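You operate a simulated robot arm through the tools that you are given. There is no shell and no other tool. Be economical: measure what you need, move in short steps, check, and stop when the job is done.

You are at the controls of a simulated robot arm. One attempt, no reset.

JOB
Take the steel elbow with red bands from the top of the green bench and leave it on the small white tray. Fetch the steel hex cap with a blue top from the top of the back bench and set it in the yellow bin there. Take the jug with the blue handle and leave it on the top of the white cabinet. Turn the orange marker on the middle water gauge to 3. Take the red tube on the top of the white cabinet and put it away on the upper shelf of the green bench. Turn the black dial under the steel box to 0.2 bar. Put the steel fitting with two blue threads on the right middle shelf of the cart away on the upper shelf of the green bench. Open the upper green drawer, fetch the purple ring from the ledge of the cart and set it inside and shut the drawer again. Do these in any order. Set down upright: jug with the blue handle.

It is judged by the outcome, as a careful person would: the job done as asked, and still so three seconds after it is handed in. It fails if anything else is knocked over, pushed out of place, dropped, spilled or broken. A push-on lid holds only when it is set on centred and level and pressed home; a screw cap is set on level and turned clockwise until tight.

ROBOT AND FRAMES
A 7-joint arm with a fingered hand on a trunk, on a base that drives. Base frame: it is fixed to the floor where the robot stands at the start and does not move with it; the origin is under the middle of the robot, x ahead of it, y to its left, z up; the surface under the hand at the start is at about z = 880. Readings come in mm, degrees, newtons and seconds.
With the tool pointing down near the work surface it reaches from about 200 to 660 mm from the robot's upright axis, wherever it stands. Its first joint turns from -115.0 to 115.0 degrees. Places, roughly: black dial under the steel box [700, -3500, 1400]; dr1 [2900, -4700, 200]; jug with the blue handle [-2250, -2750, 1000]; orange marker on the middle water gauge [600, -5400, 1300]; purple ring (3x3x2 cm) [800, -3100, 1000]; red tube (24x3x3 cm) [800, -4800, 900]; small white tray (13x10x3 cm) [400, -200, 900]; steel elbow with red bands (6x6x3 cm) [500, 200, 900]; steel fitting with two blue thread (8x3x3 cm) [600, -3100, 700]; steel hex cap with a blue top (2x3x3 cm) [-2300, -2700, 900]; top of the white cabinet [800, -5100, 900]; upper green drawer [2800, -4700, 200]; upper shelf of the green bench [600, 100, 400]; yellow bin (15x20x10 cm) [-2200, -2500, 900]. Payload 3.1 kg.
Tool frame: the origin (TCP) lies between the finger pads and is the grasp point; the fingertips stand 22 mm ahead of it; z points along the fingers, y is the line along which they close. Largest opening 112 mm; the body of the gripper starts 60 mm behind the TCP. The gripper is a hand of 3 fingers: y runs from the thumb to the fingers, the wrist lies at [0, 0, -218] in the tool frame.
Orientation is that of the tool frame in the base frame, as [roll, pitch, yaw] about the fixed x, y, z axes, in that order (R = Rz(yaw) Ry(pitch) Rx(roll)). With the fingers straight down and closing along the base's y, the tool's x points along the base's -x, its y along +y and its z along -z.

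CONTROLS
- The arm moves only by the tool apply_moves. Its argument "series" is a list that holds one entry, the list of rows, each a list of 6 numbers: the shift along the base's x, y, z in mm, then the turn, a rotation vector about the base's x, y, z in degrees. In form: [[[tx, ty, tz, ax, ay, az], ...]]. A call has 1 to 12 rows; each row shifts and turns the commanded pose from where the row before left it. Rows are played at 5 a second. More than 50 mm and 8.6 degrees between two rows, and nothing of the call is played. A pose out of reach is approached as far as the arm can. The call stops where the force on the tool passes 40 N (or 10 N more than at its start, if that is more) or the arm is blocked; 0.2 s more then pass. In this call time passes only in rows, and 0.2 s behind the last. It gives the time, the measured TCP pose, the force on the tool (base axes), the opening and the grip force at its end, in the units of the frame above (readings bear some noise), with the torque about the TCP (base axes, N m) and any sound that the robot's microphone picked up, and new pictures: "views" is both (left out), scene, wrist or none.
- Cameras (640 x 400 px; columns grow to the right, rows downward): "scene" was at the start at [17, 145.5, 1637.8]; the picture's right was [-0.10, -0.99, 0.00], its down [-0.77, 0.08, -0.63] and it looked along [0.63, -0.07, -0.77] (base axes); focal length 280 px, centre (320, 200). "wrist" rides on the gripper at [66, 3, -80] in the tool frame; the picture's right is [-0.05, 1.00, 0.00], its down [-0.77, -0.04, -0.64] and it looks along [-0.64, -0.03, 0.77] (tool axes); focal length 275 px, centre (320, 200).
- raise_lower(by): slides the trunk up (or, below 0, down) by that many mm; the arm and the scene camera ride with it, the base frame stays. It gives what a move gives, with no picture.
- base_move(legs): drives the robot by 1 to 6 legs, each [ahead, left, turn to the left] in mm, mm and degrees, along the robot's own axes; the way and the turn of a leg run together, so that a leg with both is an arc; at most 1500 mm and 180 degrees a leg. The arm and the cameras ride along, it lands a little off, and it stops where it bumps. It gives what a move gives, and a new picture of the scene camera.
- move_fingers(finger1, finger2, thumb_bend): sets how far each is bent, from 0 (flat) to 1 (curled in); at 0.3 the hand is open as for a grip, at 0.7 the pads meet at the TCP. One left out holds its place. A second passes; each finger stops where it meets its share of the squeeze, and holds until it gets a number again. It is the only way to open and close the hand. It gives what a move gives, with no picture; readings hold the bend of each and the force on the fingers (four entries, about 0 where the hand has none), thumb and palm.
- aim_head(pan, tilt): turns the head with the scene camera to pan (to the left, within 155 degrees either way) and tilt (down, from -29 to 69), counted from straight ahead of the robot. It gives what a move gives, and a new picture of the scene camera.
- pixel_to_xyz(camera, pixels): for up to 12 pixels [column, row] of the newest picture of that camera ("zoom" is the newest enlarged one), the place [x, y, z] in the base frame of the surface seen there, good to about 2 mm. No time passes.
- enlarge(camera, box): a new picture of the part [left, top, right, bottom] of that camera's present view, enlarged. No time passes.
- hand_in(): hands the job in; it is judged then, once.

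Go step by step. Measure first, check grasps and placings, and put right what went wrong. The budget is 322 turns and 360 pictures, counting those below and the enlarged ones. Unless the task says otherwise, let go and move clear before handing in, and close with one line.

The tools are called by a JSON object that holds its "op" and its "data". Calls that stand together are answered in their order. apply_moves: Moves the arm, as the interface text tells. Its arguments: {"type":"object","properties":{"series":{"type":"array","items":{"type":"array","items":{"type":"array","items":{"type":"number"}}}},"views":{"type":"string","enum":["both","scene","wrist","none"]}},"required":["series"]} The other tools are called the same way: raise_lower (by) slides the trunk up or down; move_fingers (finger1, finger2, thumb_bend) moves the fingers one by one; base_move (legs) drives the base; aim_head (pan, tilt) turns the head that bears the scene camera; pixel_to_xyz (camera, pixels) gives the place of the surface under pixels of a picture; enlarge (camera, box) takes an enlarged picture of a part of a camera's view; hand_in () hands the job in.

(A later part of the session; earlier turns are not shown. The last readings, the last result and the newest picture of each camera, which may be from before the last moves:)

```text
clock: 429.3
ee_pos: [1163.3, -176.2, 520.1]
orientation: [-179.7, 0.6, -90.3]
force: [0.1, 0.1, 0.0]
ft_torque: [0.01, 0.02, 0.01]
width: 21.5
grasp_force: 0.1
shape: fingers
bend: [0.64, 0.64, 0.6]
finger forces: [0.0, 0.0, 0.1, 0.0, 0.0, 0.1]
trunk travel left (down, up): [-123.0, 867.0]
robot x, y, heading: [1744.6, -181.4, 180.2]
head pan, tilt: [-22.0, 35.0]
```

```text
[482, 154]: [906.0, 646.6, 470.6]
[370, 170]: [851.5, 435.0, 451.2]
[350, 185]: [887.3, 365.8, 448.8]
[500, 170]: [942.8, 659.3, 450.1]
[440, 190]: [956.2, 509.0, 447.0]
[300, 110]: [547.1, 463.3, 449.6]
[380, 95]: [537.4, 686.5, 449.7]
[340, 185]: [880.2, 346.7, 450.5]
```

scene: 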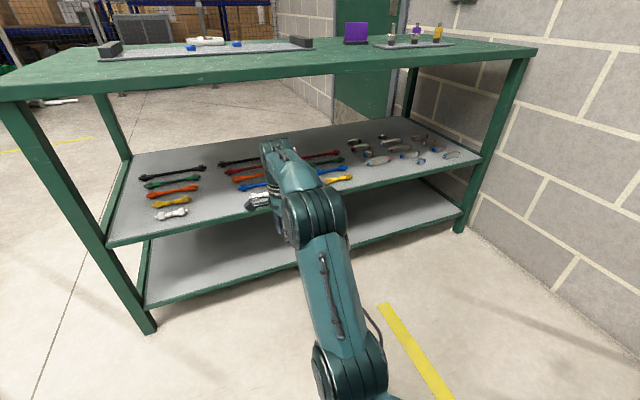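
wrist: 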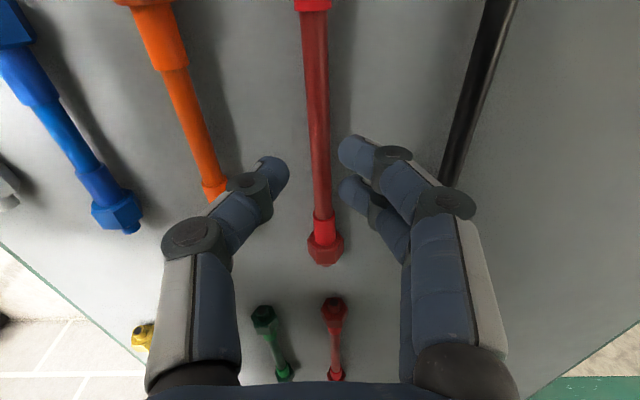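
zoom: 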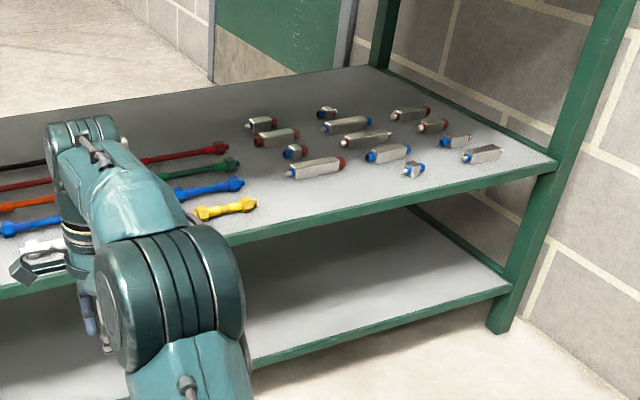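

Empty slot at (907,322) near this side's edge suits the fitting. Now I'll drive to the cart with the camera low to find the fitting.

{"op": "base_move", "data": {"legs": [[0, 1450, 0], [0, 1450, 0]]}}

{"op": "aim_head", "data": {"pan": 10, "tilt": 20}}

```text
clock: 443.2
ee_pos: [1126.8, -3042.5, 519.8]
orientation: [-179.8, 0.6, -91.4]
force: [0.2, -0.9, 0.3]
ft_torque: [-0.01, -0.02, 0.02]
width: 21.4
grasp_force: 0.0
shape: fingers
bend: [0.64, 0.64, 0.6]
finger forces: [0.0, 0.0, 0.0, 0.1, 0.0, 0.1]
trunk travel left (down, up): [-123.0, 867.0]
robot x, y, heading: [1708.2, -3059.0, 178.8]
head pan, tilt: [-22.0, 35.0]
```

scene: 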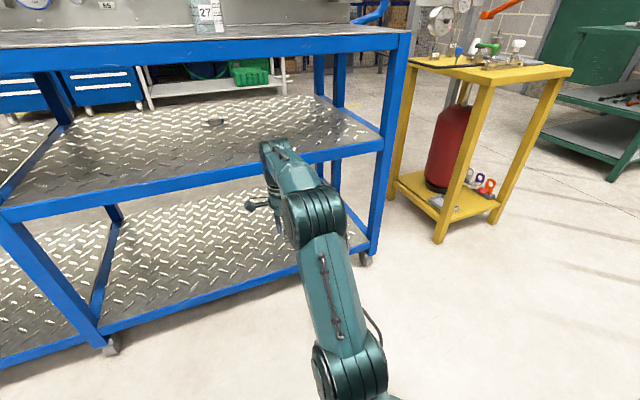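

```text
clock: 444.1
ee_pos: [1126.8, -3042.8, 519.6]
orientation: [-179.7, 0.5, -91.3]
force: [-0.5, -0.6, 0.4]
ft_torque: [0.01, 0.0, 0.03]
width: 21.5
grasp_force: 0.1
shape: fingers
bend: [0.64, 0.64, 0.6]
finger forces: [0.1, 0.1, 0.0, 0.0, 0.0, 0.1]
trunk travel left (down, up): [-123.0, 867.0]
robot x, y, heading: [1707.0, -3059.9, 178.9]
head pan, tilt: [10.0, 20.0]
```

scene: 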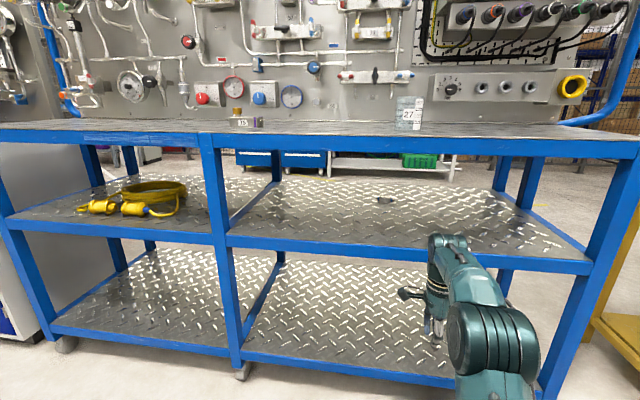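

The fitting is visible on the middle shelf at (385,200). I'll enlarge and measure it with the shelf frame.

{"op": "enlarge", "data": {"camera": "scene", "box": [350, 180, 430, 220]}}

{"op": "pixel_to_xyz", "data": {"camera": "scene", "pixels": [[378, 200], [385, 200], [392, 200], [385, 206], [300, 182], [470, 185], [400, 250], [400, 140], [400, 150], [400, 260], [340, 185]]}}

```text
8.00 times, centred on (390, 200) of scene
```

zoom: 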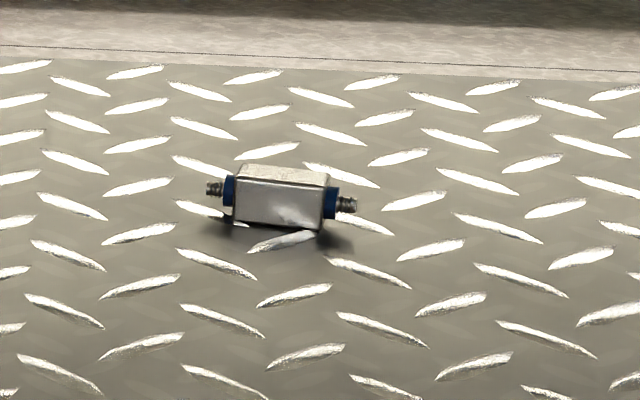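

```text
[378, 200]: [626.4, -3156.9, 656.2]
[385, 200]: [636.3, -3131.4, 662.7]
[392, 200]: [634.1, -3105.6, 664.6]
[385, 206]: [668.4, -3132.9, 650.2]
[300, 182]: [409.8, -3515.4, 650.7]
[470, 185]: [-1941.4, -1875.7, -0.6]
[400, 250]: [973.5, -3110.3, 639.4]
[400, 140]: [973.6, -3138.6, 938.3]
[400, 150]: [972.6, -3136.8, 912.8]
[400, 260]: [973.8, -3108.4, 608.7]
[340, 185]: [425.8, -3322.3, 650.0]
```

Shelf z=650; the fitting lies along y at about (632,-3130). I'll measure it more precisely in the zoom view.

{"op": "enlarge", "data": {"camera": "scene", "box": [370, 190, 400, 210]}}

{"op": "pixel_to_xyz", "data": {"camera": "zoom", "pixels": [[170, 195], [205, 190], [300, 165], [300, 210], [300, 240], [395, 225], [430, 225], [230, 165], [370, 170], [300, 155]]}}

```text
16.00 times, centred on (385, 200) of scene
```

zoom: 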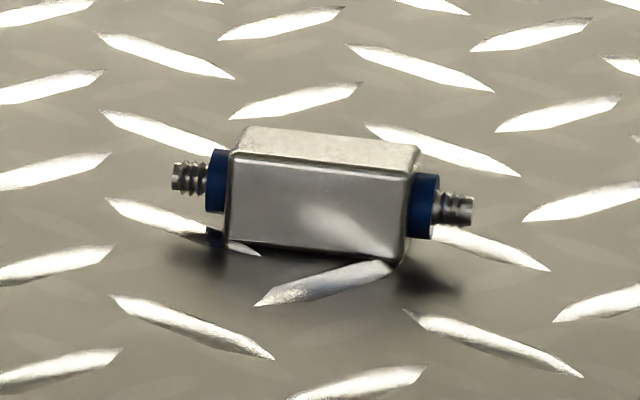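

```text
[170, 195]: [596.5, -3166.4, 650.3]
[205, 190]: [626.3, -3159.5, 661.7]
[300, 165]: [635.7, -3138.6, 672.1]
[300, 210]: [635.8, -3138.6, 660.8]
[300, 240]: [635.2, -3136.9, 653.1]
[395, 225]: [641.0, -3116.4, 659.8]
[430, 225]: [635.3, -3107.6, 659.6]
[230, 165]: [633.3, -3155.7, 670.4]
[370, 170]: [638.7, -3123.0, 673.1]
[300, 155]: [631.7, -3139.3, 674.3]
```

Body is about 45×24×24 mm with its axis near y; there's only ~245 mm of headroom, so I'll reach in from the cart's back (-x) side with a tilted hand. First I'll raise and tuck the arm and drive round via the gap at y≈-1240.

{"op": "raise_lower", "data": {"by": 400}}

{"op": "raise_lower", "data": {"by": 252}}

{"op": "apply_moves", "data": {"series": [[[20, 0, 0, 0, 0, 8.2], [20, 0, 0, 0, 0, 8.2], [20, 0, 0, 0, 0, 8.2], [20, 0, 0, 0, 0, 8.2], [20, 0, 0, 0, 0, 8.2], [10, 0, 0, 0, 0, 8.2], [10, 0, 0, 0, 0, 8.2], [10, 0, 0, 0, 0, 8.2], [0, 0, 0, 0, 0, 8.2], [0, 0, 0, 0, 0, 8.2], [0, 0, 0, 0, 0, 8.2]]], "views": "none"}}

{"op": "base_move", "data": {"legs": [[0, -1200, 1], [0, -610, 0]]}}

{"op": "aim_head", "data": {"pan": 0, "tilt": 35}}

```text
clock: 448.0
ee_pos: [1126.3, -3042.1, 920.8]
orientation: [-179.8, 0.6, -91.4]
force: [0.5, -0.3, 0.0]
ft_torque: [-0.01, 0.03, 0.01]
width: 21.3
grasp_force: 0.1
shape: fingers
bend: [0.64, 0.64, 0.6]
finger forces: [0.0, 0.0, 0.0, 0.0, 0.0, 0.0]
trunk travel left (down, up): [-523.0, 467.0]
robot x, y, heading: [1706.2, -3054.8, 178.9]
head pan, tilt: [10.0, 20.0]
```

```text
clock: 450.6
ee_pos: [1126.4, -3042.4, 1172.8]
orientation: [-179.8, 0.6, -91.4]
force: [0.3, -0.9, 0.2]
ft_torque: [-0.05, -0.01, -0.04]
width: 21.8
grasp_force: 0.1
shape: fingers
bend: [0.64, 0.64, 0.6]
finger forces: [0.1, 0.0, 0.0, 0.1, 0.1, 0.0]
trunk travel left (down, up): [-775.0, 215.0]
robot x, y, heading: [1708.3, -3053.5, 179.0]
head pan, tilt: [10.0, 20.0]
```

```text
clock: 453.0
ee_pos: [1256.7, -3042.9, 1172.1]
orientation: [-179.8, 0.6, -1.2]
force: [0.0, -0.2, 1.2]
ft_torque: [0.02, 0.03, -0.02]
width: 21.6
grasp_force: 0.0
shape: fingers
bend: [0.64, 0.64, 0.6]
finger forces: [0.0, 0.0, 0.0, 0.0, 0.1, 0.0]
trunk travel left (down, up): [-775.0, 215.0]
robot x, y, heading: [1705.4, -3059.4, 178.8]
head pan, tilt: [10.0, 20.0]
```

```text
clock: 462.1
ee_pos: [1314.2, -1212.7, 1172.3]
orientation: [-179.8, 0.5, -2.8]
force: [-0.2, 0.4, -0.5]
ft_torque: [0.02, -0.03, 0.02]
width: 21.6
grasp_force: 0.1
shape: fingers
bend: [0.64, 0.64, 0.6]
finger forces: [0.0, 0.0, 0.1, 0.0, 0.0, 0.0]
trunk travel left (down, up): [-775.0, 215.0]
robot x, y, heading: [1763.0, -1238.0, 177.5]
head pan, tilt: [10.0, 20.0]
```

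scene: 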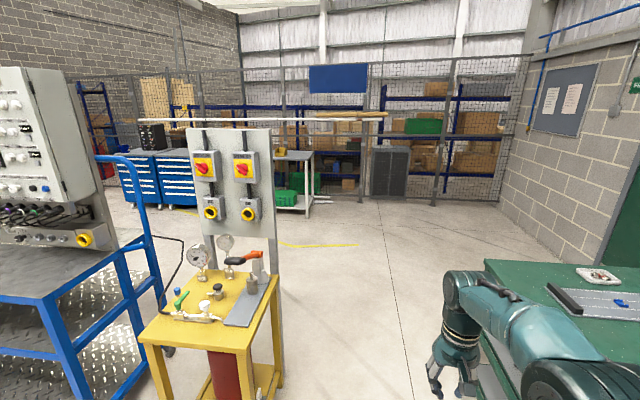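

```text
clock: 462.9
ee_pos: [1315.6, -1213.1, 1171.7]
orientation: [-179.8, 0.6, -2.8]
force: [-0.4, 0.3, 0.1]
ft_torque: [-0.03, 0.02, -0.03]
width: 21.4
grasp_force: 0.0
shape: fingers
bend: [0.64, 0.64, 0.6]
finger forces: [0.0, 0.1, 0.0, 0.0, 0.0, 0.1]
trunk travel left (down, up): [-775.0, 215.0]
robot x, y, heading: [1763.8, -1240.7, 177.6]
head pan, tilt: [0.0, 35.0]
```

scene: 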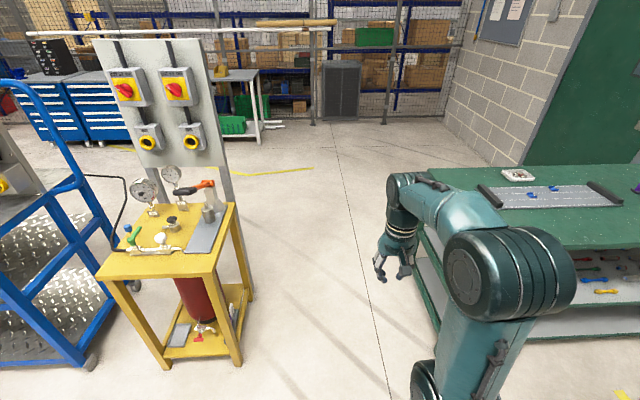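

The gap is clear. I'll straighten and drive through to x≈-250, then turn to face +x.

{"op": "base_move", "data": {"legs": [[0, 0, 2.4], [1000, 0, 0], [1010, 0, 0], [0, 0, 180]]}}

{"op": "aim_head", "data": {"pan": -40, "tilt": 25}}

```text
clock: 481.0
ee_pos: [164.0, -1209.5, 1172.0]
orientation: [-179.8, 0.5, -177.1]
force: [0.2, -0.5, 0.1]
ft_torque: [0.01, 0.02, 0.0]
width: 21.4
grasp_force: 0.1
shape: fingers
bend: [0.64, 0.64, 0.6]
finger forces: [0.1, 0.0, 0.0, 0.0, 0.0, 0.0]
trunk travel left (down, up): [-775.0, 215.0]
robot x, y, heading: [-288.0, -1227.9, 2.9]
head pan, tilt: [0.0, 35.0]
```

scene: 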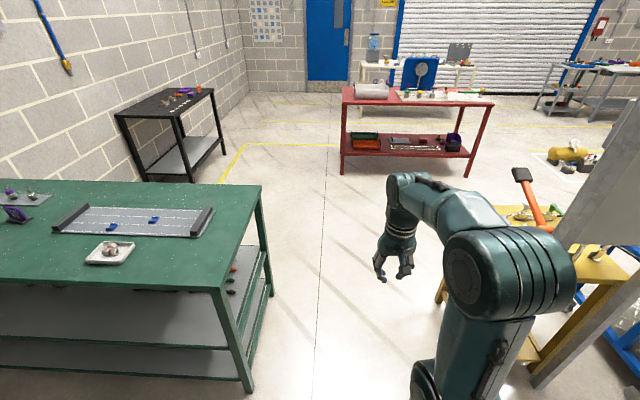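

```text
clock: 482.1
ee_pos: [164.3, -1209.0, 1171.5]
orientation: [-179.8, 0.6, -177.1]
force: [0.8, 0.2, -0.1]
ft_torque: [0.02, -0.03, -0.02]
width: 21.3
grasp_force: 0.1
shape: fingers
bend: [0.64, 0.64, 0.6]
finger forces: [0.1, 0.0, 0.0, 0.0, 0.0, 0.0]
trunk travel left (down, up): [-775.0, 215.0]
robot x, y, heading: [-284.6, -1228.6, 2.9]
head pan, tilt: [-40.0, 25.0]
```

scene: 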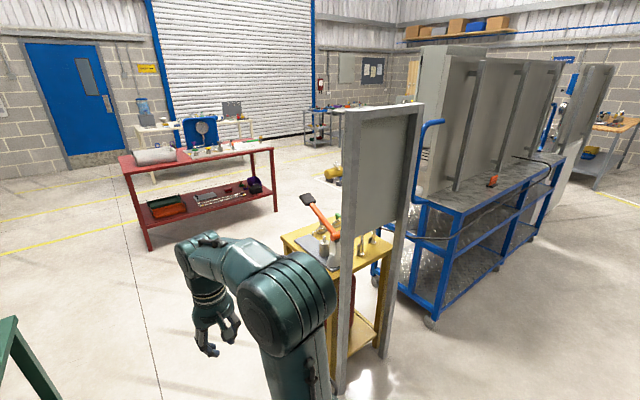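

Through. I'll square up and drive right to y≈-3450, then lower the camera to look at the middle shelf from behind.

{"op": "base_move", "data": {"legs": [[0, 0, -2.9], [0, -1200, 0], [0, -1000, 0]]}}

{"op": "raise_lower", "data": {"by": -400}}

{"op": "aim_head", "data": {"pan": 20, "tilt": 25}}

```text
clock: 493.3
ee_pos: [152.8, -3423.0, 1171.4]
orientation: [-179.8, 0.5, -180.0]
force: [0.2, -0.3, 0.9]
ft_torque: [-0.03, 0.0, 0.03]
width: 21.3
grasp_force: 0.0
shape: fingers
bend: [0.64, 0.64, 0.6]
finger forces: [0.0, 0.1, 0.1, 0.0, 0.0, 0.0]
trunk travel left (down, up): [-775.0, 215.0]
robot x, y, heading: [-295.4, -3419.8, 0.3]
head pan, tilt: [-40.0, 25.0]
```

scene: 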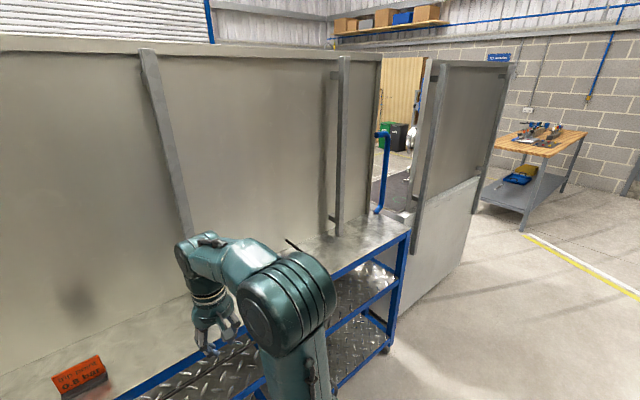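

```text
clock: 497.1
ee_pos: [152.5, -3422.9, 771.7]
orientation: [-179.7, 0.6, -179.9]
force: [-0.5, -0.6, 0.8]
ft_torque: [0.05, -0.03, 0.01]
width: 21.3
grasp_force: 0.0
shape: fingers
bend: [0.64, 0.64, 0.6]
finger forces: [0.0, 0.0, 0.0, 0.1, 0.1, 0.1]
trunk travel left (down, up): [-375.0, 615.0]
robot x, y, heading: [-297.7, -3416.8, 0.4]
head pan, tilt: [-40.0, 25.0]
```

```text
clock: 498.4
ee_pos: [153.2, -3422.0, 772.0]
orientation: [-179.8, 0.6, -179.9]
force: [0.2, 0.5, 0.3]
ft_torque: [-0.01, 0.02, -0.03]
width: 21.6
grasp_force: 0.1
shape: fingers
bend: [0.64, 0.64, 0.6]
finger forces: [0.0, 0.1, 0.0, 0.1, 0.1, 0.1]
trunk travel left (down, up): [-375.0, 615.0]
robot x, y, heading: [-293.0, -3422.8, 0.2]
head pan, tilt: [20.0, 25.0]
```

scene: 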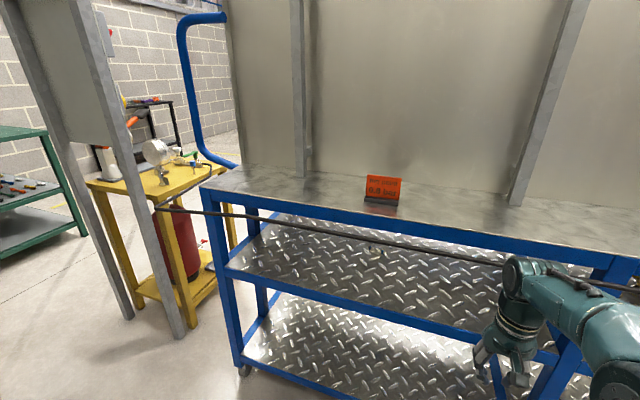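

A black hose runs along the back of the cart just below the top. I'll measure it, the fitting and the frame.

{"op": "pixel_to_xyz", "data": {"camera": "scene", "pixels": [[200, 212], [250, 219], [300, 226], [350, 234], [400, 241], [450, 250], [480, 257], [376, 253], [330, 215], [330, 296], [230, 195], [590, 250]]}}

{"op": "enlarge", "data": {"camera": "scene", "box": [200, 180, 520, 340]}}

```text
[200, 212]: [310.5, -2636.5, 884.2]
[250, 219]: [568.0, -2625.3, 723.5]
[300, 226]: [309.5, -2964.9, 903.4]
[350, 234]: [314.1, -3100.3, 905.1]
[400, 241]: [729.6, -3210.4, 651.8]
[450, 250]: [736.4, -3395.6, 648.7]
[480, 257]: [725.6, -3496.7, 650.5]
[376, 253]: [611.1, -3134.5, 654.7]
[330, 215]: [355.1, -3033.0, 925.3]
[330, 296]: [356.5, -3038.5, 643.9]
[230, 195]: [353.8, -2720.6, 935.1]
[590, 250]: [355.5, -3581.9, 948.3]
```

```text
2.00 times, centred on (360, 260) of scene
```

zoom: 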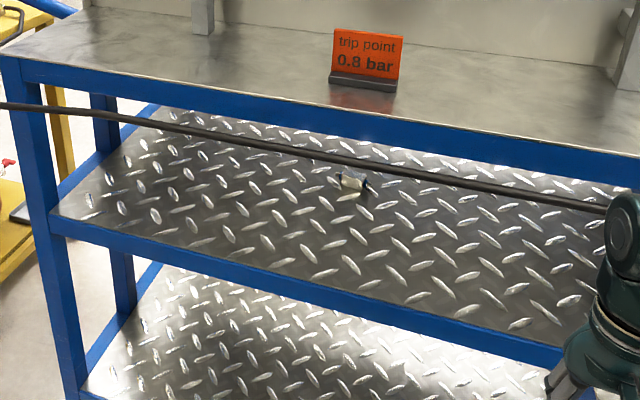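

The hose runs at x≈310, z≈885–905, so I'll go in below it. I'll stand off at about (-246,-3817), turn 40° left, fully lower the trunk and set the tilted hand pose in free space.

{"op": "base_move", "data": {"legs": [[47, -397, 0], [0, 0, 40]]}}

{"op": "raise_lower", "data": {"by": -370}}

{"op": "apply_moves", "data": {"series": [[[0, 0, 40, 0, 0, 0], [0, 0, 40, 0, 0, 0], [0, 0, 40, 0, 0, 0], [0, 0, 40, 0, 0, 0], [0, 0, 40, 0, 0, 0], [0, 0, 40, 0, 0, 0], [0, 0, 40, 0, 0, 0]]], "views": "none"}}

{"op": "apply_moves", "data": {"series": [[[15, 12, 0, 5.36, -6.38, 0], [15, 12, 0, 5.36, -6.38, 0], [15, 12, 0, 5.36, -6.38, 0], [15, 12, 5, 5.36, -6.38, 0], [15, 12, 5, 5.36, -6.38, 0], [15, 12, 5, 5.36, -6.38, 0]]], "views": "scene"}}

```text
clock: 502.7
ee_pos: [103.4, -3528.1, 771.9]
orientation: [-179.8, 0.6, -140.8]
force: [-0.2, 0.3, -0.7]
ft_torque: [0.0, -0.02, 0.0]
width: 21.5
grasp_force: 0.0
shape: fingers
bend: [0.64, 0.64, 0.6]
finger forces: [0.0, 0.0, 0.0, 0.1, 0.1, 0.0]
trunk travel left (down, up): [-375.0, 615.0]
robot x, y, heading: [-248.2, -3803.4, 39.5]
head pan, tilt: [20.0, 25.0]
```

scene: 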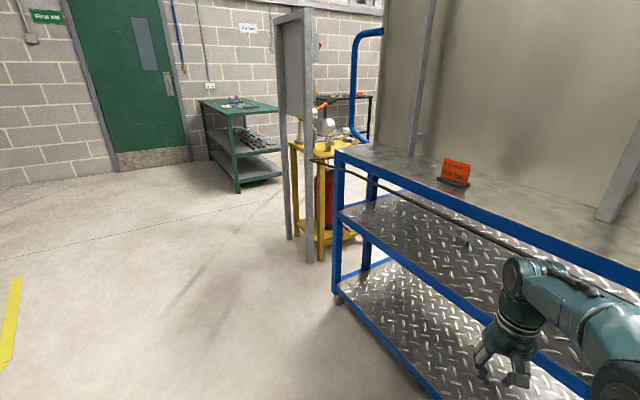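

```text
clock: 506.3
ee_pos: [102.8, -3528.0, 401.6]
orientation: [-179.8, 0.7, -140.8]
force: [0.1, 0.3, 0.0]
ft_torque: [0.0, 0.0, -0.01]
width: 21.5
grasp_force: 0.1
shape: fingers
bend: [0.64, 0.64, 0.6]
finger forces: [0.0, 0.0, 0.0, 0.1, 0.1, 0.0]
trunk travel left (down, up): [-5.0, 985.0]
robot x, y, heading: [-246.3, -3806.2, 39.1]
head pan, tilt: [20.0, 25.0]
```

```text
clock: 507.9
ee_pos: [102.5, -3529.7, 570.1]
orientation: [-179.8, 0.7, -140.8]
force: [-0.4, 0.2, -0.2]
ft_torque: [-0.01, 0.01, -0.01]
width: 21.7
grasp_force: 0.1
shape: fingers
bend: [0.64, 0.64, 0.6]
finger forces: [0.0, 0.0, 0.0, 0.0, 0.1, 0.0]
out of reach, approached as far as the arm can: row 5, 6, 7
trunk travel left (down, up): [-5.0, 985.0]
robot x, y, heading: [-250.2, -3808.2, 39.4]
head pan, tilt: [20.0, 25.0]
```

```text
clock: 509.3
ee_pos: [193.5, -3458.3, 584.6]
orientation: [179.3, 50.7, -141.3]
force: [0.7, -0.4, 0.4]
ft_torque: [0.01, 0.02, 0.0]
width: 21.8
grasp_force: 0.0
shape: fingers
bend: [0.64, 0.64, 0.6]
finger forces: [0.0, 0.0, 0.1, 0.0, 0.0, 0.0]
trunk travel left (down, up): [-5.0, 985.0]
robot x, y, heading: [-248.0, -3807.0, 39.1]
head pan, tilt: [20.0, 25.0]
```

scene: 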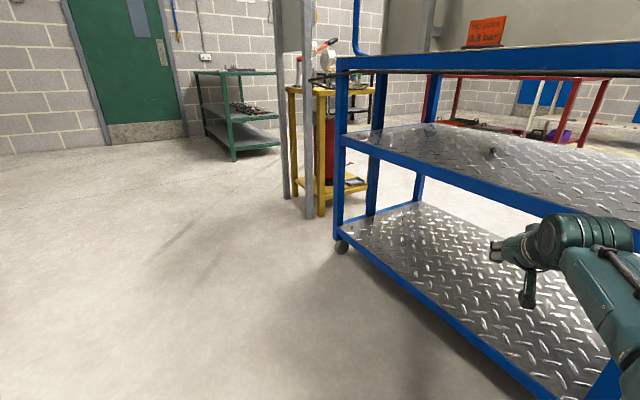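

Tilt is about 40° below horizontal as wanted. I'll raise the hand to z≈705, add 20° yaw and open the fingers, then check the arm's profile.

{"op": "apply_moves", "data": {"series": [[[0, 0, 30, 0, 0, 5], [0, 0, 30, 0, 0, 5], [0, 0, 30, 0, 0, 5], [0, 0, 30, 0, 0, 5]]], "views": "none"}}

{"op": "move_fingers", "data": {"finger1": 0.42, "finger2": 0.42, "thumb_bend": 0.42}}

{"op": "aim_head", "data": {"pan": -10, "tilt": 20}}

```text
clock: 510.3
ee_pos: [193.4, -3457.3, 702.7]
orientation: [179.1, 50.4, -121.3]
force: [0.7, -0.6, 0.4]
ft_torque: [0.01, -0.01, -0.02]
width: 21.7
grasp_force: 0.1
shape: fingers
bend: [0.64, 0.64, 0.6]
finger forces: [0.1, 0.1, 0.0, 0.1, 0.0, 0.1]
trunk travel left (down, up): [-5.0, 985.0]
robot x, y, heading: [-243.2, -3809.5, 39.3]
head pan, tilt: [20.0, 25.0]
```

```text
clock: 511.3
ee_pos: [192.0, -3456.3, 703.1]
orientation: [179.3, 50.6, -121.3]
force: [0.3, 0.2, 0.5]
ft_torque: [0.0, -0.03, 0.03]
width: 77.4
grasp_force: 0.0
shape: fingers
bend: [0.42, 0.42, 0.42]
finger forces: [0.1, 0.0, 0.0, 0.0, 0.0, 0.0]
trunk travel left (down, up): [-5.0, 985.0]
robot x, y, heading: [-249.0, -3809.8, 39.3]
head pan, tilt: [20.0, 25.0]
```

```text
clock: 512.3
ee_pos: [193.7, -3456.0, 703.0]
orientation: [179.1, 50.7, -121.2]
force: [0.1, 0.0, 0.6]
ft_torque: [0.03, 0.03, 0.01]
width: 77.6
grasp_force: 0.0
shape: fingers
bend: [0.42, 0.42, 0.42]
finger forces: [0.0, 0.0, 0.0, 0.1, 0.0, 0.0]
trunk travel left (down, up): [-5.0, 985.0]
robot x, y, heading: [-246.0, -3806.3, 39.0]
head pan, tilt: [-10.0, 20.0]
```

scene: 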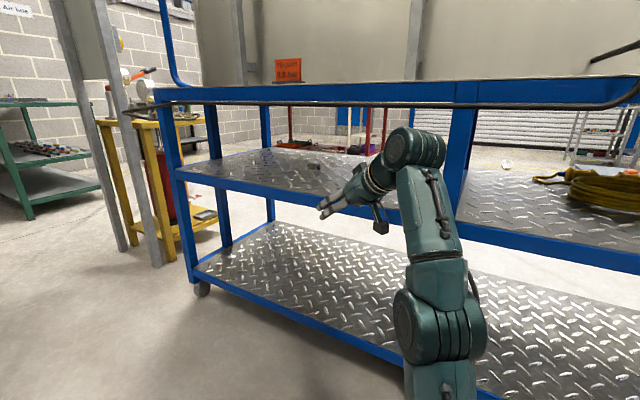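

The arm comes up from below, which is ideal. I'll measure its highest point and the hose/frame underside.

{"op": "pixel_to_xyz", "data": {"camera": "scene", "pixels": [[405, 130], [420, 132], [435, 140], [380, 165], [430, 180], [300, 104], [400, 103], [320, 165], [350, 205], [380, 225], [330, 100], [450, 110]]}}

```text
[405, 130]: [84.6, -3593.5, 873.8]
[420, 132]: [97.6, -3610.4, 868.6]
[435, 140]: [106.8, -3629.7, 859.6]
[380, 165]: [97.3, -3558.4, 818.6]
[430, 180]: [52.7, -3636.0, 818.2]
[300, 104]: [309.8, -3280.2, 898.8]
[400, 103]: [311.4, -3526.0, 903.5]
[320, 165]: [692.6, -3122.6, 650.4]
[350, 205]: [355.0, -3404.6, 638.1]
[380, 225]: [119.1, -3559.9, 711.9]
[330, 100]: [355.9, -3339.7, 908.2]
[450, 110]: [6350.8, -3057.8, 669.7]
```

The top is at 874 now, so it will be about 860 when lowered: below the hose (≈890). I'll check the lower arm links against the shelf's back rail too.

{"op": "pixel_to_xyz", "data": {"camera": "scene", "pixels": [[425, 200], [430, 220], [435, 240], [440, 265], [430, 300], [440, 330], [410, 200], [415, 240], [400, 310], [455, 240]]}}

```text
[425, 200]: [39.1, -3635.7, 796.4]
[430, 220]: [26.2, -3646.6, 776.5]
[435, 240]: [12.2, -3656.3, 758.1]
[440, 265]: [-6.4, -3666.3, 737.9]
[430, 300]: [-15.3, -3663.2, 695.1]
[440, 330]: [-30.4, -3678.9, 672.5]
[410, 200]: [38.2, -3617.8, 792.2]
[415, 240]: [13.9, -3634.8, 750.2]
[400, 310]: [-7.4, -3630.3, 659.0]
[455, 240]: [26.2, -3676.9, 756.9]
```

At this reach the elbow would foul the shelf. I'll extend the hand another 150 mm ahead so the elbow stays outside the cart, then re-measure.

{"op": "apply_moves", "data": {"series": [[[-30, 0, 0, 0, 0, 0]]], "views": "none"}}

{"op": "base_move", "data": {"legs": [[-100, 0, 0]]}}

{"op": "apply_moves", "data": {"series": [[[36, 24, 0, 0, 0, 0], [36, 24, 0, 0, 0, 0], [36, 24, 0, 0, 0, 0], [36, 24, 0, 0, 0, 0]]], "views": "scene"}}

```text
clock: 512.7
ee_pos: [161.8, -3456.3, 703.1]
orientation: [179.1, 50.6, -121.3]
force: [0.4, -0.6, -0.8]
ft_torque: [0.01, 0.01, 0.05]
width: 77.6
grasp_force: 0.1
shape: fingers
bend: [0.42, 0.42, 0.42]
finger forces: [0.0, 0.0, 0.0, 0.0, 0.1, 0.0]
trunk travel left (down, up): [-5.0, 985.0]
robot x, y, heading: [-250.2, -3808.0, 39.5]
head pan, tilt: [-10.0, 20.0]
```

```text
clock: 513.8
ee_pos: [88.3, -3517.1, 703.7]
orientation: [179.2, 50.7, -121.3]
force: [-0.3, -0.5, 0.3]
ft_torque: [0.03, 0.01, 0.0]
width: 77.6
grasp_force: 0.1
shape: fingers
bend: [0.42, 0.42, 0.42]
finger forces: [0.1, 0.0, 0.0, 0.0, 0.0, 0.0]
trunk travel left (down, up): [-5.0, 985.0]
robot x, y, heading: [-324.5, -3864.7, 39.5]
head pan, tilt: [-10.0, 20.0]
```

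scene: 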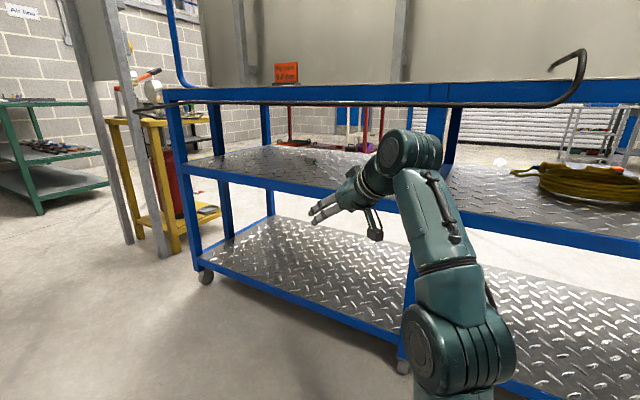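

```text
clock: 514.8
ee_pos: [178.0, -3465.8, 653.3]
orientation: [179.1, 50.5, -121.3]
force: [-0.1, -0.1, -0.3]
ft_torque: [-0.02, 0.04, -0.01]
width: 77.6
grasp_force: 0.0
shape: fingers
bend: [0.42, 0.42, 0.42]
finger forces: [0.1, 0.0, 0.1, 0.1, 0.1, 0.1]
out of reach, approached as far as the arm can: row 1, 2, 3, 4
trunk travel left (down, up): [-5.0, 985.0]
robot x, y, heading: [-321.4, -3869.8, 39.1]
head pan, tilt: [-10.0, 20.0]
```

scene: 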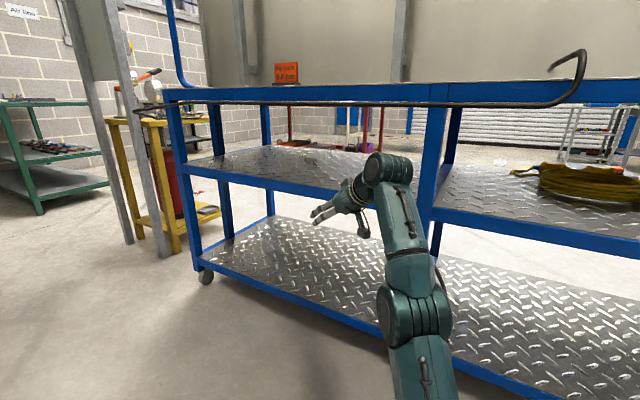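

The trunk is too low for that reach. I'll raise it 150 mm and try again, keeping the hand near z 700.

{"op": "raise_lower", "data": {"by": 150}}

{"op": "apply_moves", "data": {"series": [[[20, 16, -30, 0, 0, 0], [20, 16, -30, 0, 0, 0], [15, 12, -20, 0, 0, 0]]], "views": "scene"}}

```text
clock: 516.5
ee_pos: [179.1, -3465.7, 804.1]
orientation: [179.1, 50.7, -121.3]
force: [-0.6, 0.2, -0.6]
ft_torque: [-0.01, -0.04, -0.03]
width: 77.6
grasp_force: 0.2
shape: fingers
bend: [0.42, 0.42, 0.42]
finger forces: [0.1, 0.0, 0.0, 0.0, 0.0, 0.2]
trunk travel left (down, up): [-155.0, 835.0]
robot x, y, heading: [-321.8, -3871.6, 39.2]
head pan, tilt: [-10.0, 20.0]
```

```text
clock: 517.4
ee_pos: [233.5, -3421.6, 719.3]
orientation: [179.3, 50.6, -121.3]
force: [-0.2, -0.9, -0.3]
ft_torque: [0.0, -0.01, -0.01]
width: 77.4
grasp_force: 0.0
shape: fingers
bend: [0.42, 0.42, 0.42]
finger forces: [0.0, 0.0, 0.0, 0.1, 0.0, 0.1]
trunk travel left (down, up): [-155.0, 835.0]
robot x, y, heading: [-317.6, -3867.1, 39.2]
head pan, tilt: [-10.0, 20.0]
```

scene: 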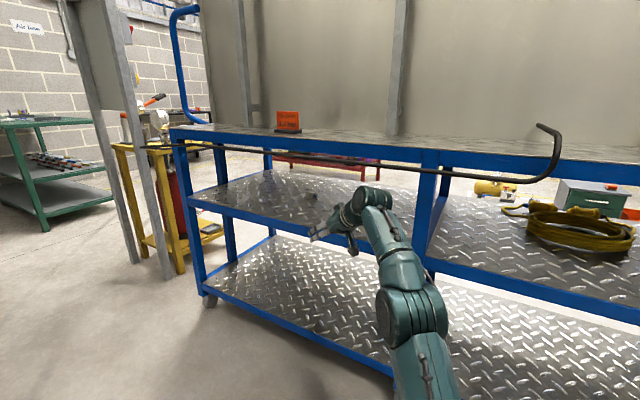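

Reach is now 708 mm ahead at z 719. I'll measure the arm profile again.

{"op": "pixel_to_xyz", "data": {"camera": "scene", "pixels": [[372, 190], [385, 195], [378, 210], [385, 230], [395, 250], [405, 270], [410, 300], [400, 320], [415, 345], [425, 370], [350, 215], [352, 248]]}}

```text
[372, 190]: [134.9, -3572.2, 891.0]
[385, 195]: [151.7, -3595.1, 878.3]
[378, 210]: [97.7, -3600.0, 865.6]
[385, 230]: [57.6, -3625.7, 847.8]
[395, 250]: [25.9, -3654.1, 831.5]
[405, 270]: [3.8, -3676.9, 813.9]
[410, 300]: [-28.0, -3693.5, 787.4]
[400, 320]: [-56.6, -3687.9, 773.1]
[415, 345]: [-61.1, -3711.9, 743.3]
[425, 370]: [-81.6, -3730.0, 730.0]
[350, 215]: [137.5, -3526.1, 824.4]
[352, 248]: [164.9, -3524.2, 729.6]
```

The elbow underside would still graze the shelf rail. I'll raise the trunk a further 90 mm while lowering the hand by 115 (TCP z≈694), which lifts the elbow.

{"op": "raise_lower", "data": {"by": 90}}

{"op": "apply_moves", "data": {"series": [[[5, 4, -40, 0, 0, 0], [5, 4, -40, 0, 0, 0], [5, 4, -35, 0, 0, 0]]], "views": "scene"}}

```text
clock: 518.6
ee_pos: [232.4, -3421.6, 810.1]
orientation: [179.1, 50.6, -121.3]
force: [-0.4, -0.7, 0.2]
ft_torque: [-0.01, -0.01, 0.0]
width: 77.5
grasp_force: 0.0
shape: fingers
bend: [0.42, 0.42, 0.42]
finger forces: [0.0, 0.0, 0.1, 0.0, 0.1, 0.0]
trunk travel left (down, up): [-245.0, 745.0]
robot x, y, heading: [-322.7, -3868.3, 39.4]
head pan, tilt: [-10.0, 20.0]
```

```text
clock: 519.4
ee_pos: [246.1, -3414.2, 694.9]
orientation: [179.1, 50.6, -121.2]
force: [0.4, -0.1, -0.3]
ft_torque: [0.01, -0.03, 0.0]
width: 77.2
grasp_force: 0.0
shape: fingers
bend: [0.42, 0.42, 0.42]
finger forces: [0.1, 0.0, 0.0, 0.0, 0.1, 0.1]
trunk travel left (down, up): [-245.0, 745.0]
robot x, y, heading: [-323.9, -3867.7, 39.3]
head pan, tilt: [-10.0, 20.0]
```

scene: 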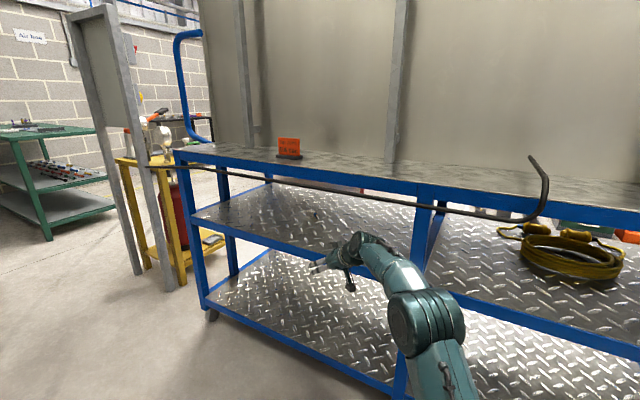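

{"op": "pixel_to_xyz", "data": {"camera": "scene", "pixels": [[360, 236], [372, 240], [380, 250], [390, 262], [405, 275], [415, 290], [425, 300], [425, 320], [440, 350], [395, 310], [450, 330], [375, 275]]}}

{"op": "apply_moves", "data": {"series": [[[0, 0, 0, 0, 0, 0]]], "views": "wrist"}}

```text
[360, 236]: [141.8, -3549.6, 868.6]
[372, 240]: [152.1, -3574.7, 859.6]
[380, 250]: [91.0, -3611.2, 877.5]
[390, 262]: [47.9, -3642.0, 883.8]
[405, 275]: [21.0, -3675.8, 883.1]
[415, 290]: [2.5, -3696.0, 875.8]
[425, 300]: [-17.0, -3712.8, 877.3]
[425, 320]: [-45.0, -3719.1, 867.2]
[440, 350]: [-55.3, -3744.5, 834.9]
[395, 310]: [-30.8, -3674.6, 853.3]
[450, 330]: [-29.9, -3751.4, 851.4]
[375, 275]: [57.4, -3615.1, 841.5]
```

```text
clock: 519.8
ee_pos: [245.7, -3414.1, 696.2]
orientation: [179.1, 50.6, -121.2]
force: [0.3, 0.2, -0.1]
ft_torque: [0.03, -0.02, 0.01]
width: 77.6
grasp_force: 0.1
shape: fingers
bend: [0.42, 0.42, 0.42]
finger forces: [0.0, 0.0, 0.0, 0.1, 0.0, 0.1]
trunk travel left (down, up): [-245.0, 745.0]
robot x, y, heading: [-320.8, -3868.7, 39.2]
head pan, tilt: [-10.0, 20.0]
```

wrist: 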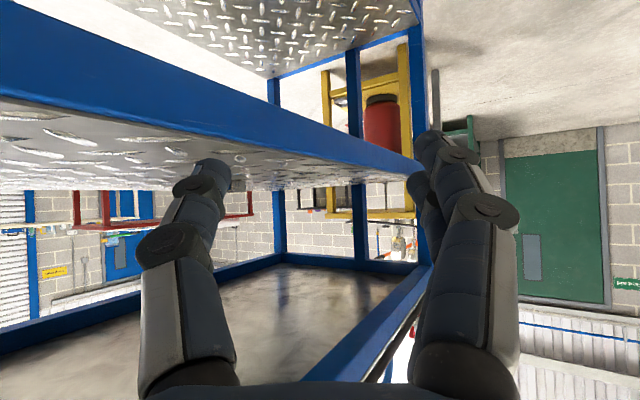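

The forearm is now nearly level, top ≈ 884. I need the underside height of the cart top, visible in the wrist view.

{"op": "pixel_to_xyz", "data": {"camera": "wrist", "pixels": [[200, 330], [300, 280], [150, 320], [380, 300], [350, 330], [390, 280], [300, 262], [390, 350]]}}

{"op": "enlarge", "data": {"camera": "scene", "box": [180, 140, 440, 280]}}

```text
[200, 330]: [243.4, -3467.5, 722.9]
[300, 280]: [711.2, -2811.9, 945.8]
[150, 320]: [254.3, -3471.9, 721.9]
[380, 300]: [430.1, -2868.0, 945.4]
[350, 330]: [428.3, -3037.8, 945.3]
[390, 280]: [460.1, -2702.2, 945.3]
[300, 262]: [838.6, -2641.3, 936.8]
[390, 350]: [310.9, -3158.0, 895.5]
```

```text
2.46 times, centred on (310, 210) of scene
```

zoom: 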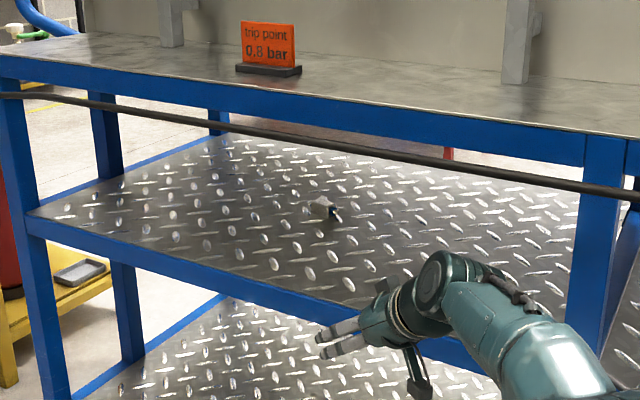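

Inside headroom is actually 945; only the edge rail and hose hang to ~890, and the forearm will pass at ≤875. I'll drive in 330 mm and look.

{"op": "base_move", "data": {"legs": [[330, -17, 0]]}}

{"op": "apply_moves", "data": {"series": [[[0, 0, 0, 0, 0, 0]]], "views": "wrist"}}

```text
clock: 522.0
ee_pos: [513.1, -3220.2, 696.8]
orientation: [179.1, 50.6, -121.4]
force: [-0.3, -0.4, -0.3]
ft_torque: [0.0, -0.03, -0.02]
width: 77.8
grasp_force: 0.0
shape: fingers
bend: [0.42, 0.42, 0.42]
finger forces: [0.0, 0.0, 0.0, 0.0, 0.1, 0.0]
trunk travel left (down, up): [-245.0, 745.0]
robot x, y, heading: [-56.7, -3666.8, 38.9]
head pan, tilt: [-10.0, 20.0]
```

scene: 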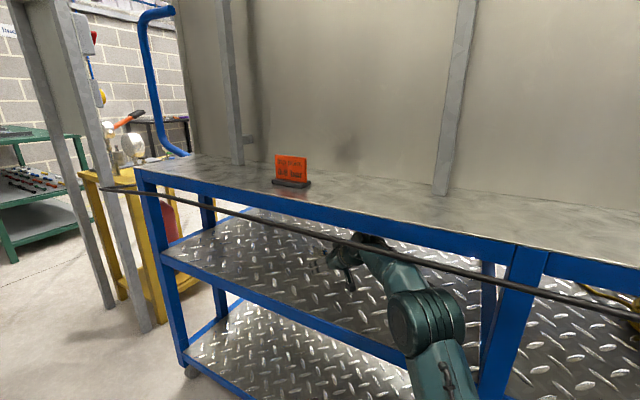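

```text
clock: 522.4
ee_pos: [512.5, -3219.1, 695.2]
orientation: [179.0, 50.6, -121.6]
force: [-0.5, -0.2, 0.1]
ft_torque: [-0.04, 0.0, 0.02]
width: 77.6
grasp_force: 0.0
shape: fingers
bend: [0.42, 0.42, 0.42]
finger forces: [0.0, 0.1, 0.0, 0.1, 0.0, 0.0]
trunk travel left (down, up): [-245.0, 745.0]
robot x, y, heading: [-54.2, -3673.0, 39.3]
head pan, tilt: [-10.0, 20.0]
```

wrist: 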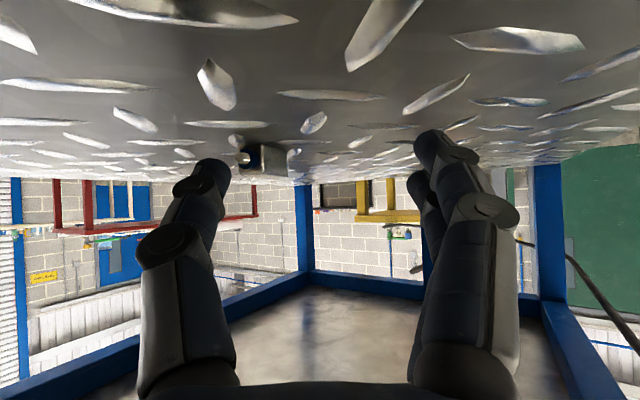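

The fitting is visible at (265,158), upside-down view. I'll measure it and the tilt of its axis.

{"op": "enlarge", "data": {"camera": "wrist", "box": [200, 120, 360, 200]}}

{"op": "pixel_to_xyz", "data": {"camera": "wrist", "pixels": [[248, 157], [256, 158], [265, 160], [275, 162], [283, 160], [290, 158], [270, 172], [270, 150]]}}

```text
4.00 times, centred on (280, 160) of wrist
```

zoom: 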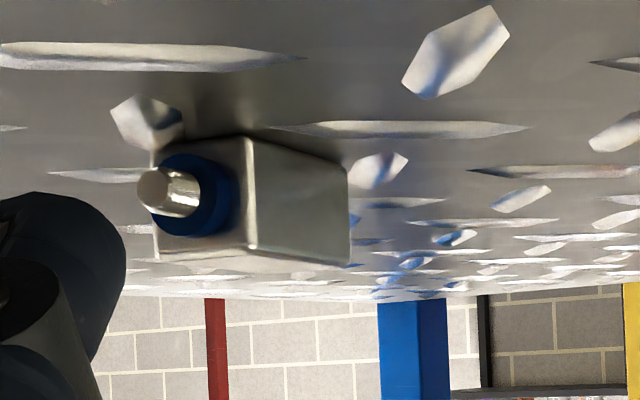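

```text
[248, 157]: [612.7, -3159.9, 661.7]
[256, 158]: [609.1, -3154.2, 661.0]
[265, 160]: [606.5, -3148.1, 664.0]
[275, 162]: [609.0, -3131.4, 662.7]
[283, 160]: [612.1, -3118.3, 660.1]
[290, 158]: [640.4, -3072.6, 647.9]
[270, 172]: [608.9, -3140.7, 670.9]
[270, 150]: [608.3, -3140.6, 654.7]
```

The body centre is (622,-3134) with its axis at about 80°. I'll line up behind it: base shift by (81,5) mm, then yaw the hand +11.5°.

{"op": "base_move", "data": {"legs": [[66, -47, 0]]}}

{"op": "apply_moves", "data": {"series": [[[0, 0, 0, 0, 0, 6], [0, 0, 0, 0, 0, 5.5]]], "views": "both"}}

```text
clock: 523.4
ee_pos: [594.5, -3216.2, 696.6]
orientation: [179.2, 50.6, -121.5]
force: [0.0, -1.4, 0.5]
ft_torque: [-0.03, 0.01, 0.02]
width: 77.7
grasp_force: 0.1
shape: fingers
bend: [0.42, 0.42, 0.42]
finger forces: [0.0, 0.0, 0.1, 0.1, 0.1, 0.1]
trunk travel left (down, up): [-245.0, 745.0]
robot x, y, heading: [27.2, -3667.7, 39.2]
head pan, tilt: [-10.0, 20.0]
```

scene: 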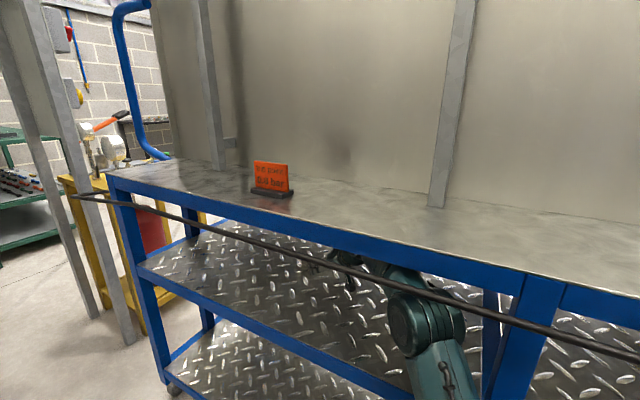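

```text
clock: 524.0
ee_pos: [596.0, -3216.4, 696.0]
orientation: [179.1, 50.6, -109.9]
force: [0.3, 0.5, -1.1]
ft_torque: [0.01, -0.01, 0.01]
width: 77.5
grasp_force: 0.1
shape: fingers
bend: [0.42, 0.42, 0.42]
finger forces: [0.1, 0.0, 0.0, 0.1, 0.0, 0.1]
trunk travel left (down, up): [-245.0, 745.0]
robot x, y, heading: [27.4, -3667.1, 39.1]
head pan, tilt: [-10.0, 20.0]
```

scene: 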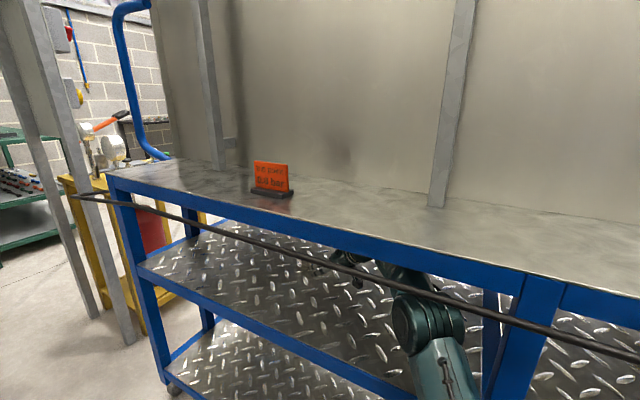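
wrist: 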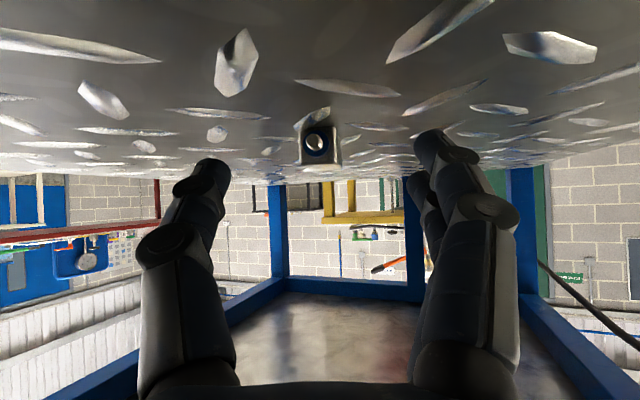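

The fitting is now end-on at (320,145), well centred. I'll lower 8 mm and advance with the base by (21,66) mm.

{"op": "apply_moves", "data": {"series": [[[0, 0, -7, 0, 0, 0]]], "views": "none"}}

{"op": "base_move", "data": {"legs": [[48, 32, 0]]}}

{"op": "apply_moves", "data": {"series": [[[0, 0, 0, 0, 0, 0]]], "views": "wrist"}}

```text
clock: 524.4
ee_pos: [595.3, -3217.8, 689.0]
orientation: [179.1, 50.6, -110.0]
force: [-0.1, 0.1, 0.4]
ft_torque: [0.03, 0.01, 0.0]
width: 77.4
grasp_force: 0.1
shape: fingers
bend: [0.42, 0.42, 0.42]
finger forces: [0.0, 0.1, 0.1, 0.0, 0.1, 0.1]
trunk travel left (down, up): [-245.0, 745.0]
robot x, y, heading: [29.1, -3664.9, 39.3]
head pan, tilt: [-10.0, 20.0]
```

```text
clock: 525.4
ee_pos: [611.8, -3160.9, 690.3]
orientation: [179.1, 50.6, -110.0]
force: [0.1, -0.4, 0.5]
ft_torque: [-0.01, 0.01, 0.03]
width: 77.6
grasp_force: 0.2
shape: fingers
bend: [0.42, 0.42, 0.42]
finger forces: [0.0, 0.0, 0.1, 0.1, 0.0, 0.0]
trunk travel left (down, up): [-245.0, 745.0]
robot x, y, heading: [41.1, -3612.1, 39.1]
head pan, tilt: [-10.0, 20.0]
```

scene: 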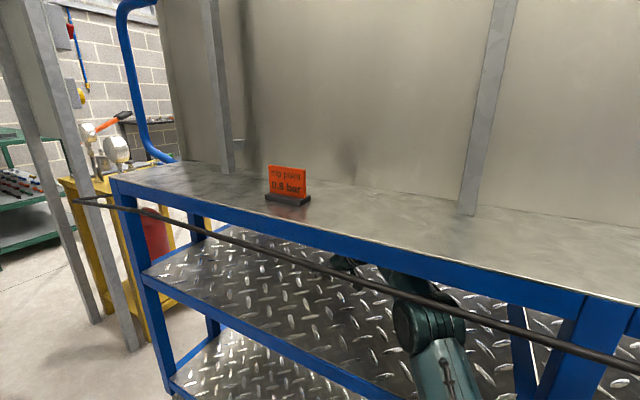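

```text
clock: 525.8
ee_pos: [612.0, -3162.1, 688.6]
orientation: [179.1, 50.6, -110.0]
force: [-0.6, -0.2, -0.2]
ft_torque: [-0.01, -0.03, 0.01]
width: 77.6
grasp_force: 0.0
shape: fingers
bend: [0.42, 0.42, 0.42]
finger forces: [0.0, 0.0, 0.0, 0.0, 0.0, 0.0]
trunk travel left (down, up): [-245.0, 745.0]
robot x, y, heading: [43.3, -3614.9, 39.2]
head pan, tilt: [-10.0, 20.0]
```

wrist: 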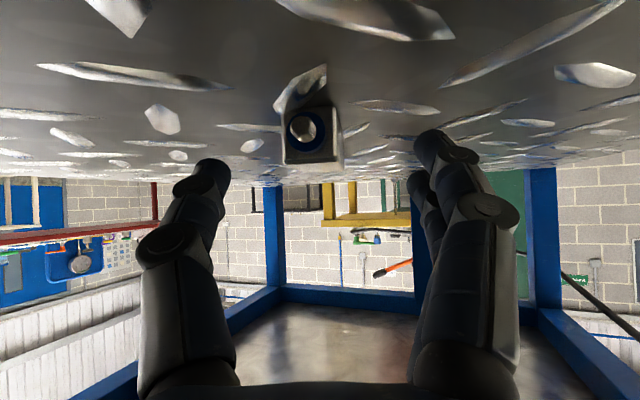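

Fitting centre at column 312. I'll move (+9,+13,-3) mm to bracket the body.

{"op": "apply_moves", "data": {"series": [[[4, 7, -1, 0, 0, 0], [5, 6, -2, 0, 0, 0]]], "views": "wrist"}}

```text
clock: 526.4
ee_pos: [621.2, -3149.7, 684.3]
orientation: [179.1, 50.6, -110.1]
force: [-0.1, -0.7, -0.2]
ft_torque: [-0.02, -0.03, -0.02]
width: 77.6
grasp_force: 0.1
shape: fingers
bend: [0.42, 0.42, 0.42]
finger forces: [0.1, 0.0, 0.0, 0.0, 0.1, 0.0]
trunk travel left (down, up): [-245.0, 745.0]
robot x, y, heading: [46.3, -3614.3, 39.1]
head pan, tilt: [-10.0, 20.0]
```

wrist: 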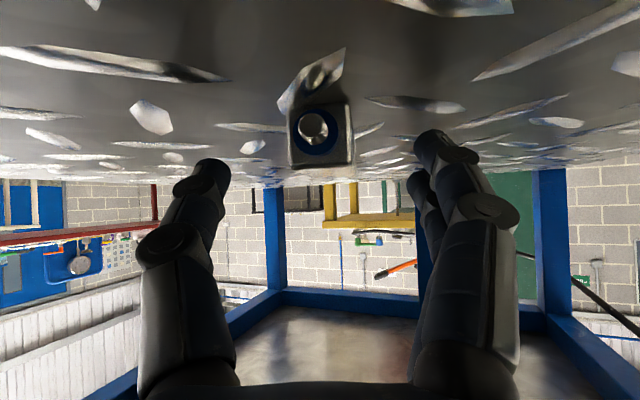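

Centred. I'll lower 2 mm and close on it.

{"op": "apply_moves", "data": {"series": [[[1, 3, -2, 0, 0, 0]]], "views": "none"}}

{"op": "move_fingers", "data": {"finger1": 0.68, "finger2": 0.68, "thumb_bend": 0.68}}

{"op": "apply_moves", "data": {"series": [[[0, 0, 0, 0, 0, 0]]], "views": "wrist"}}

```text
clock: 526.8
ee_pos: [621.4, -3147.2, 682.8]
orientation: [179.2, 50.6, -110.0]
force: [1.0, -0.1, 0.3]
ft_torque: [0.04, 0.01, 0.02]
width: 77.7
grasp_force: 0.2
shape: fingers
bend: [0.42, 0.42, 0.42]
finger forces: [0.0, 0.0, 0.0, 0.1, 0.0, 0.0]
trunk travel left (down, up): [-245.0, 745.0]
robot x, y, heading: [44.7, -3611.8, 39.0]
head pan, tilt: [-10.0, 20.0]
```

```text
clock: 527.8
ee_pos: [622.5, -3147.3, 684.2]
orientation: [179.0, 50.6, -110.0]
force: [-0.4, 0.3, -0.3]
ft_torque: [0.04, 0.03, 0.0]
width: 20.2
grasp_force: 5.7
shape: fingers
bend: [0.63, 0.64, 0.65]
finger forces: [3.3, 2.6, 0.1, 0.0, 5.1, 0.1]
trunk travel left (down, up): [-245.0, 745.0]
robot x, y, heading: [44.2, -3612.8, 39.2]
head pan, tilt: [-10.0, 20.0]
```

```text
clock: 528.2
ee_pos: [622.5, -3145.7, 683.5]
orientation: [179.1, 50.6, -110.1]
force: [-0.6, 0.8, 0.2]
ft_torque: [0.04, 0.03, 0.01]
width: 20.1
grasp_force: 5.7
shape: fingers
bend: [0.63, 0.64, 0.65]
finger forces: [3.3, 2.6, 0.1, 0.0, 5.1, 0.0]
trunk travel left (down, up): [-245.0, 745.0]
robot x, y, heading: [43.4, -3612.1, 39.3]
head pan, tilt: [-10.0, 20.0]
```

wrist: 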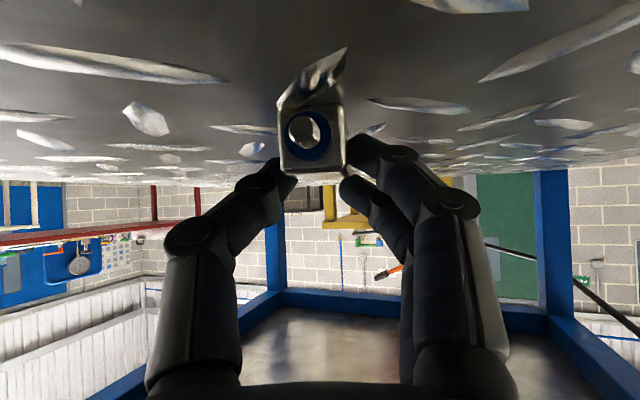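

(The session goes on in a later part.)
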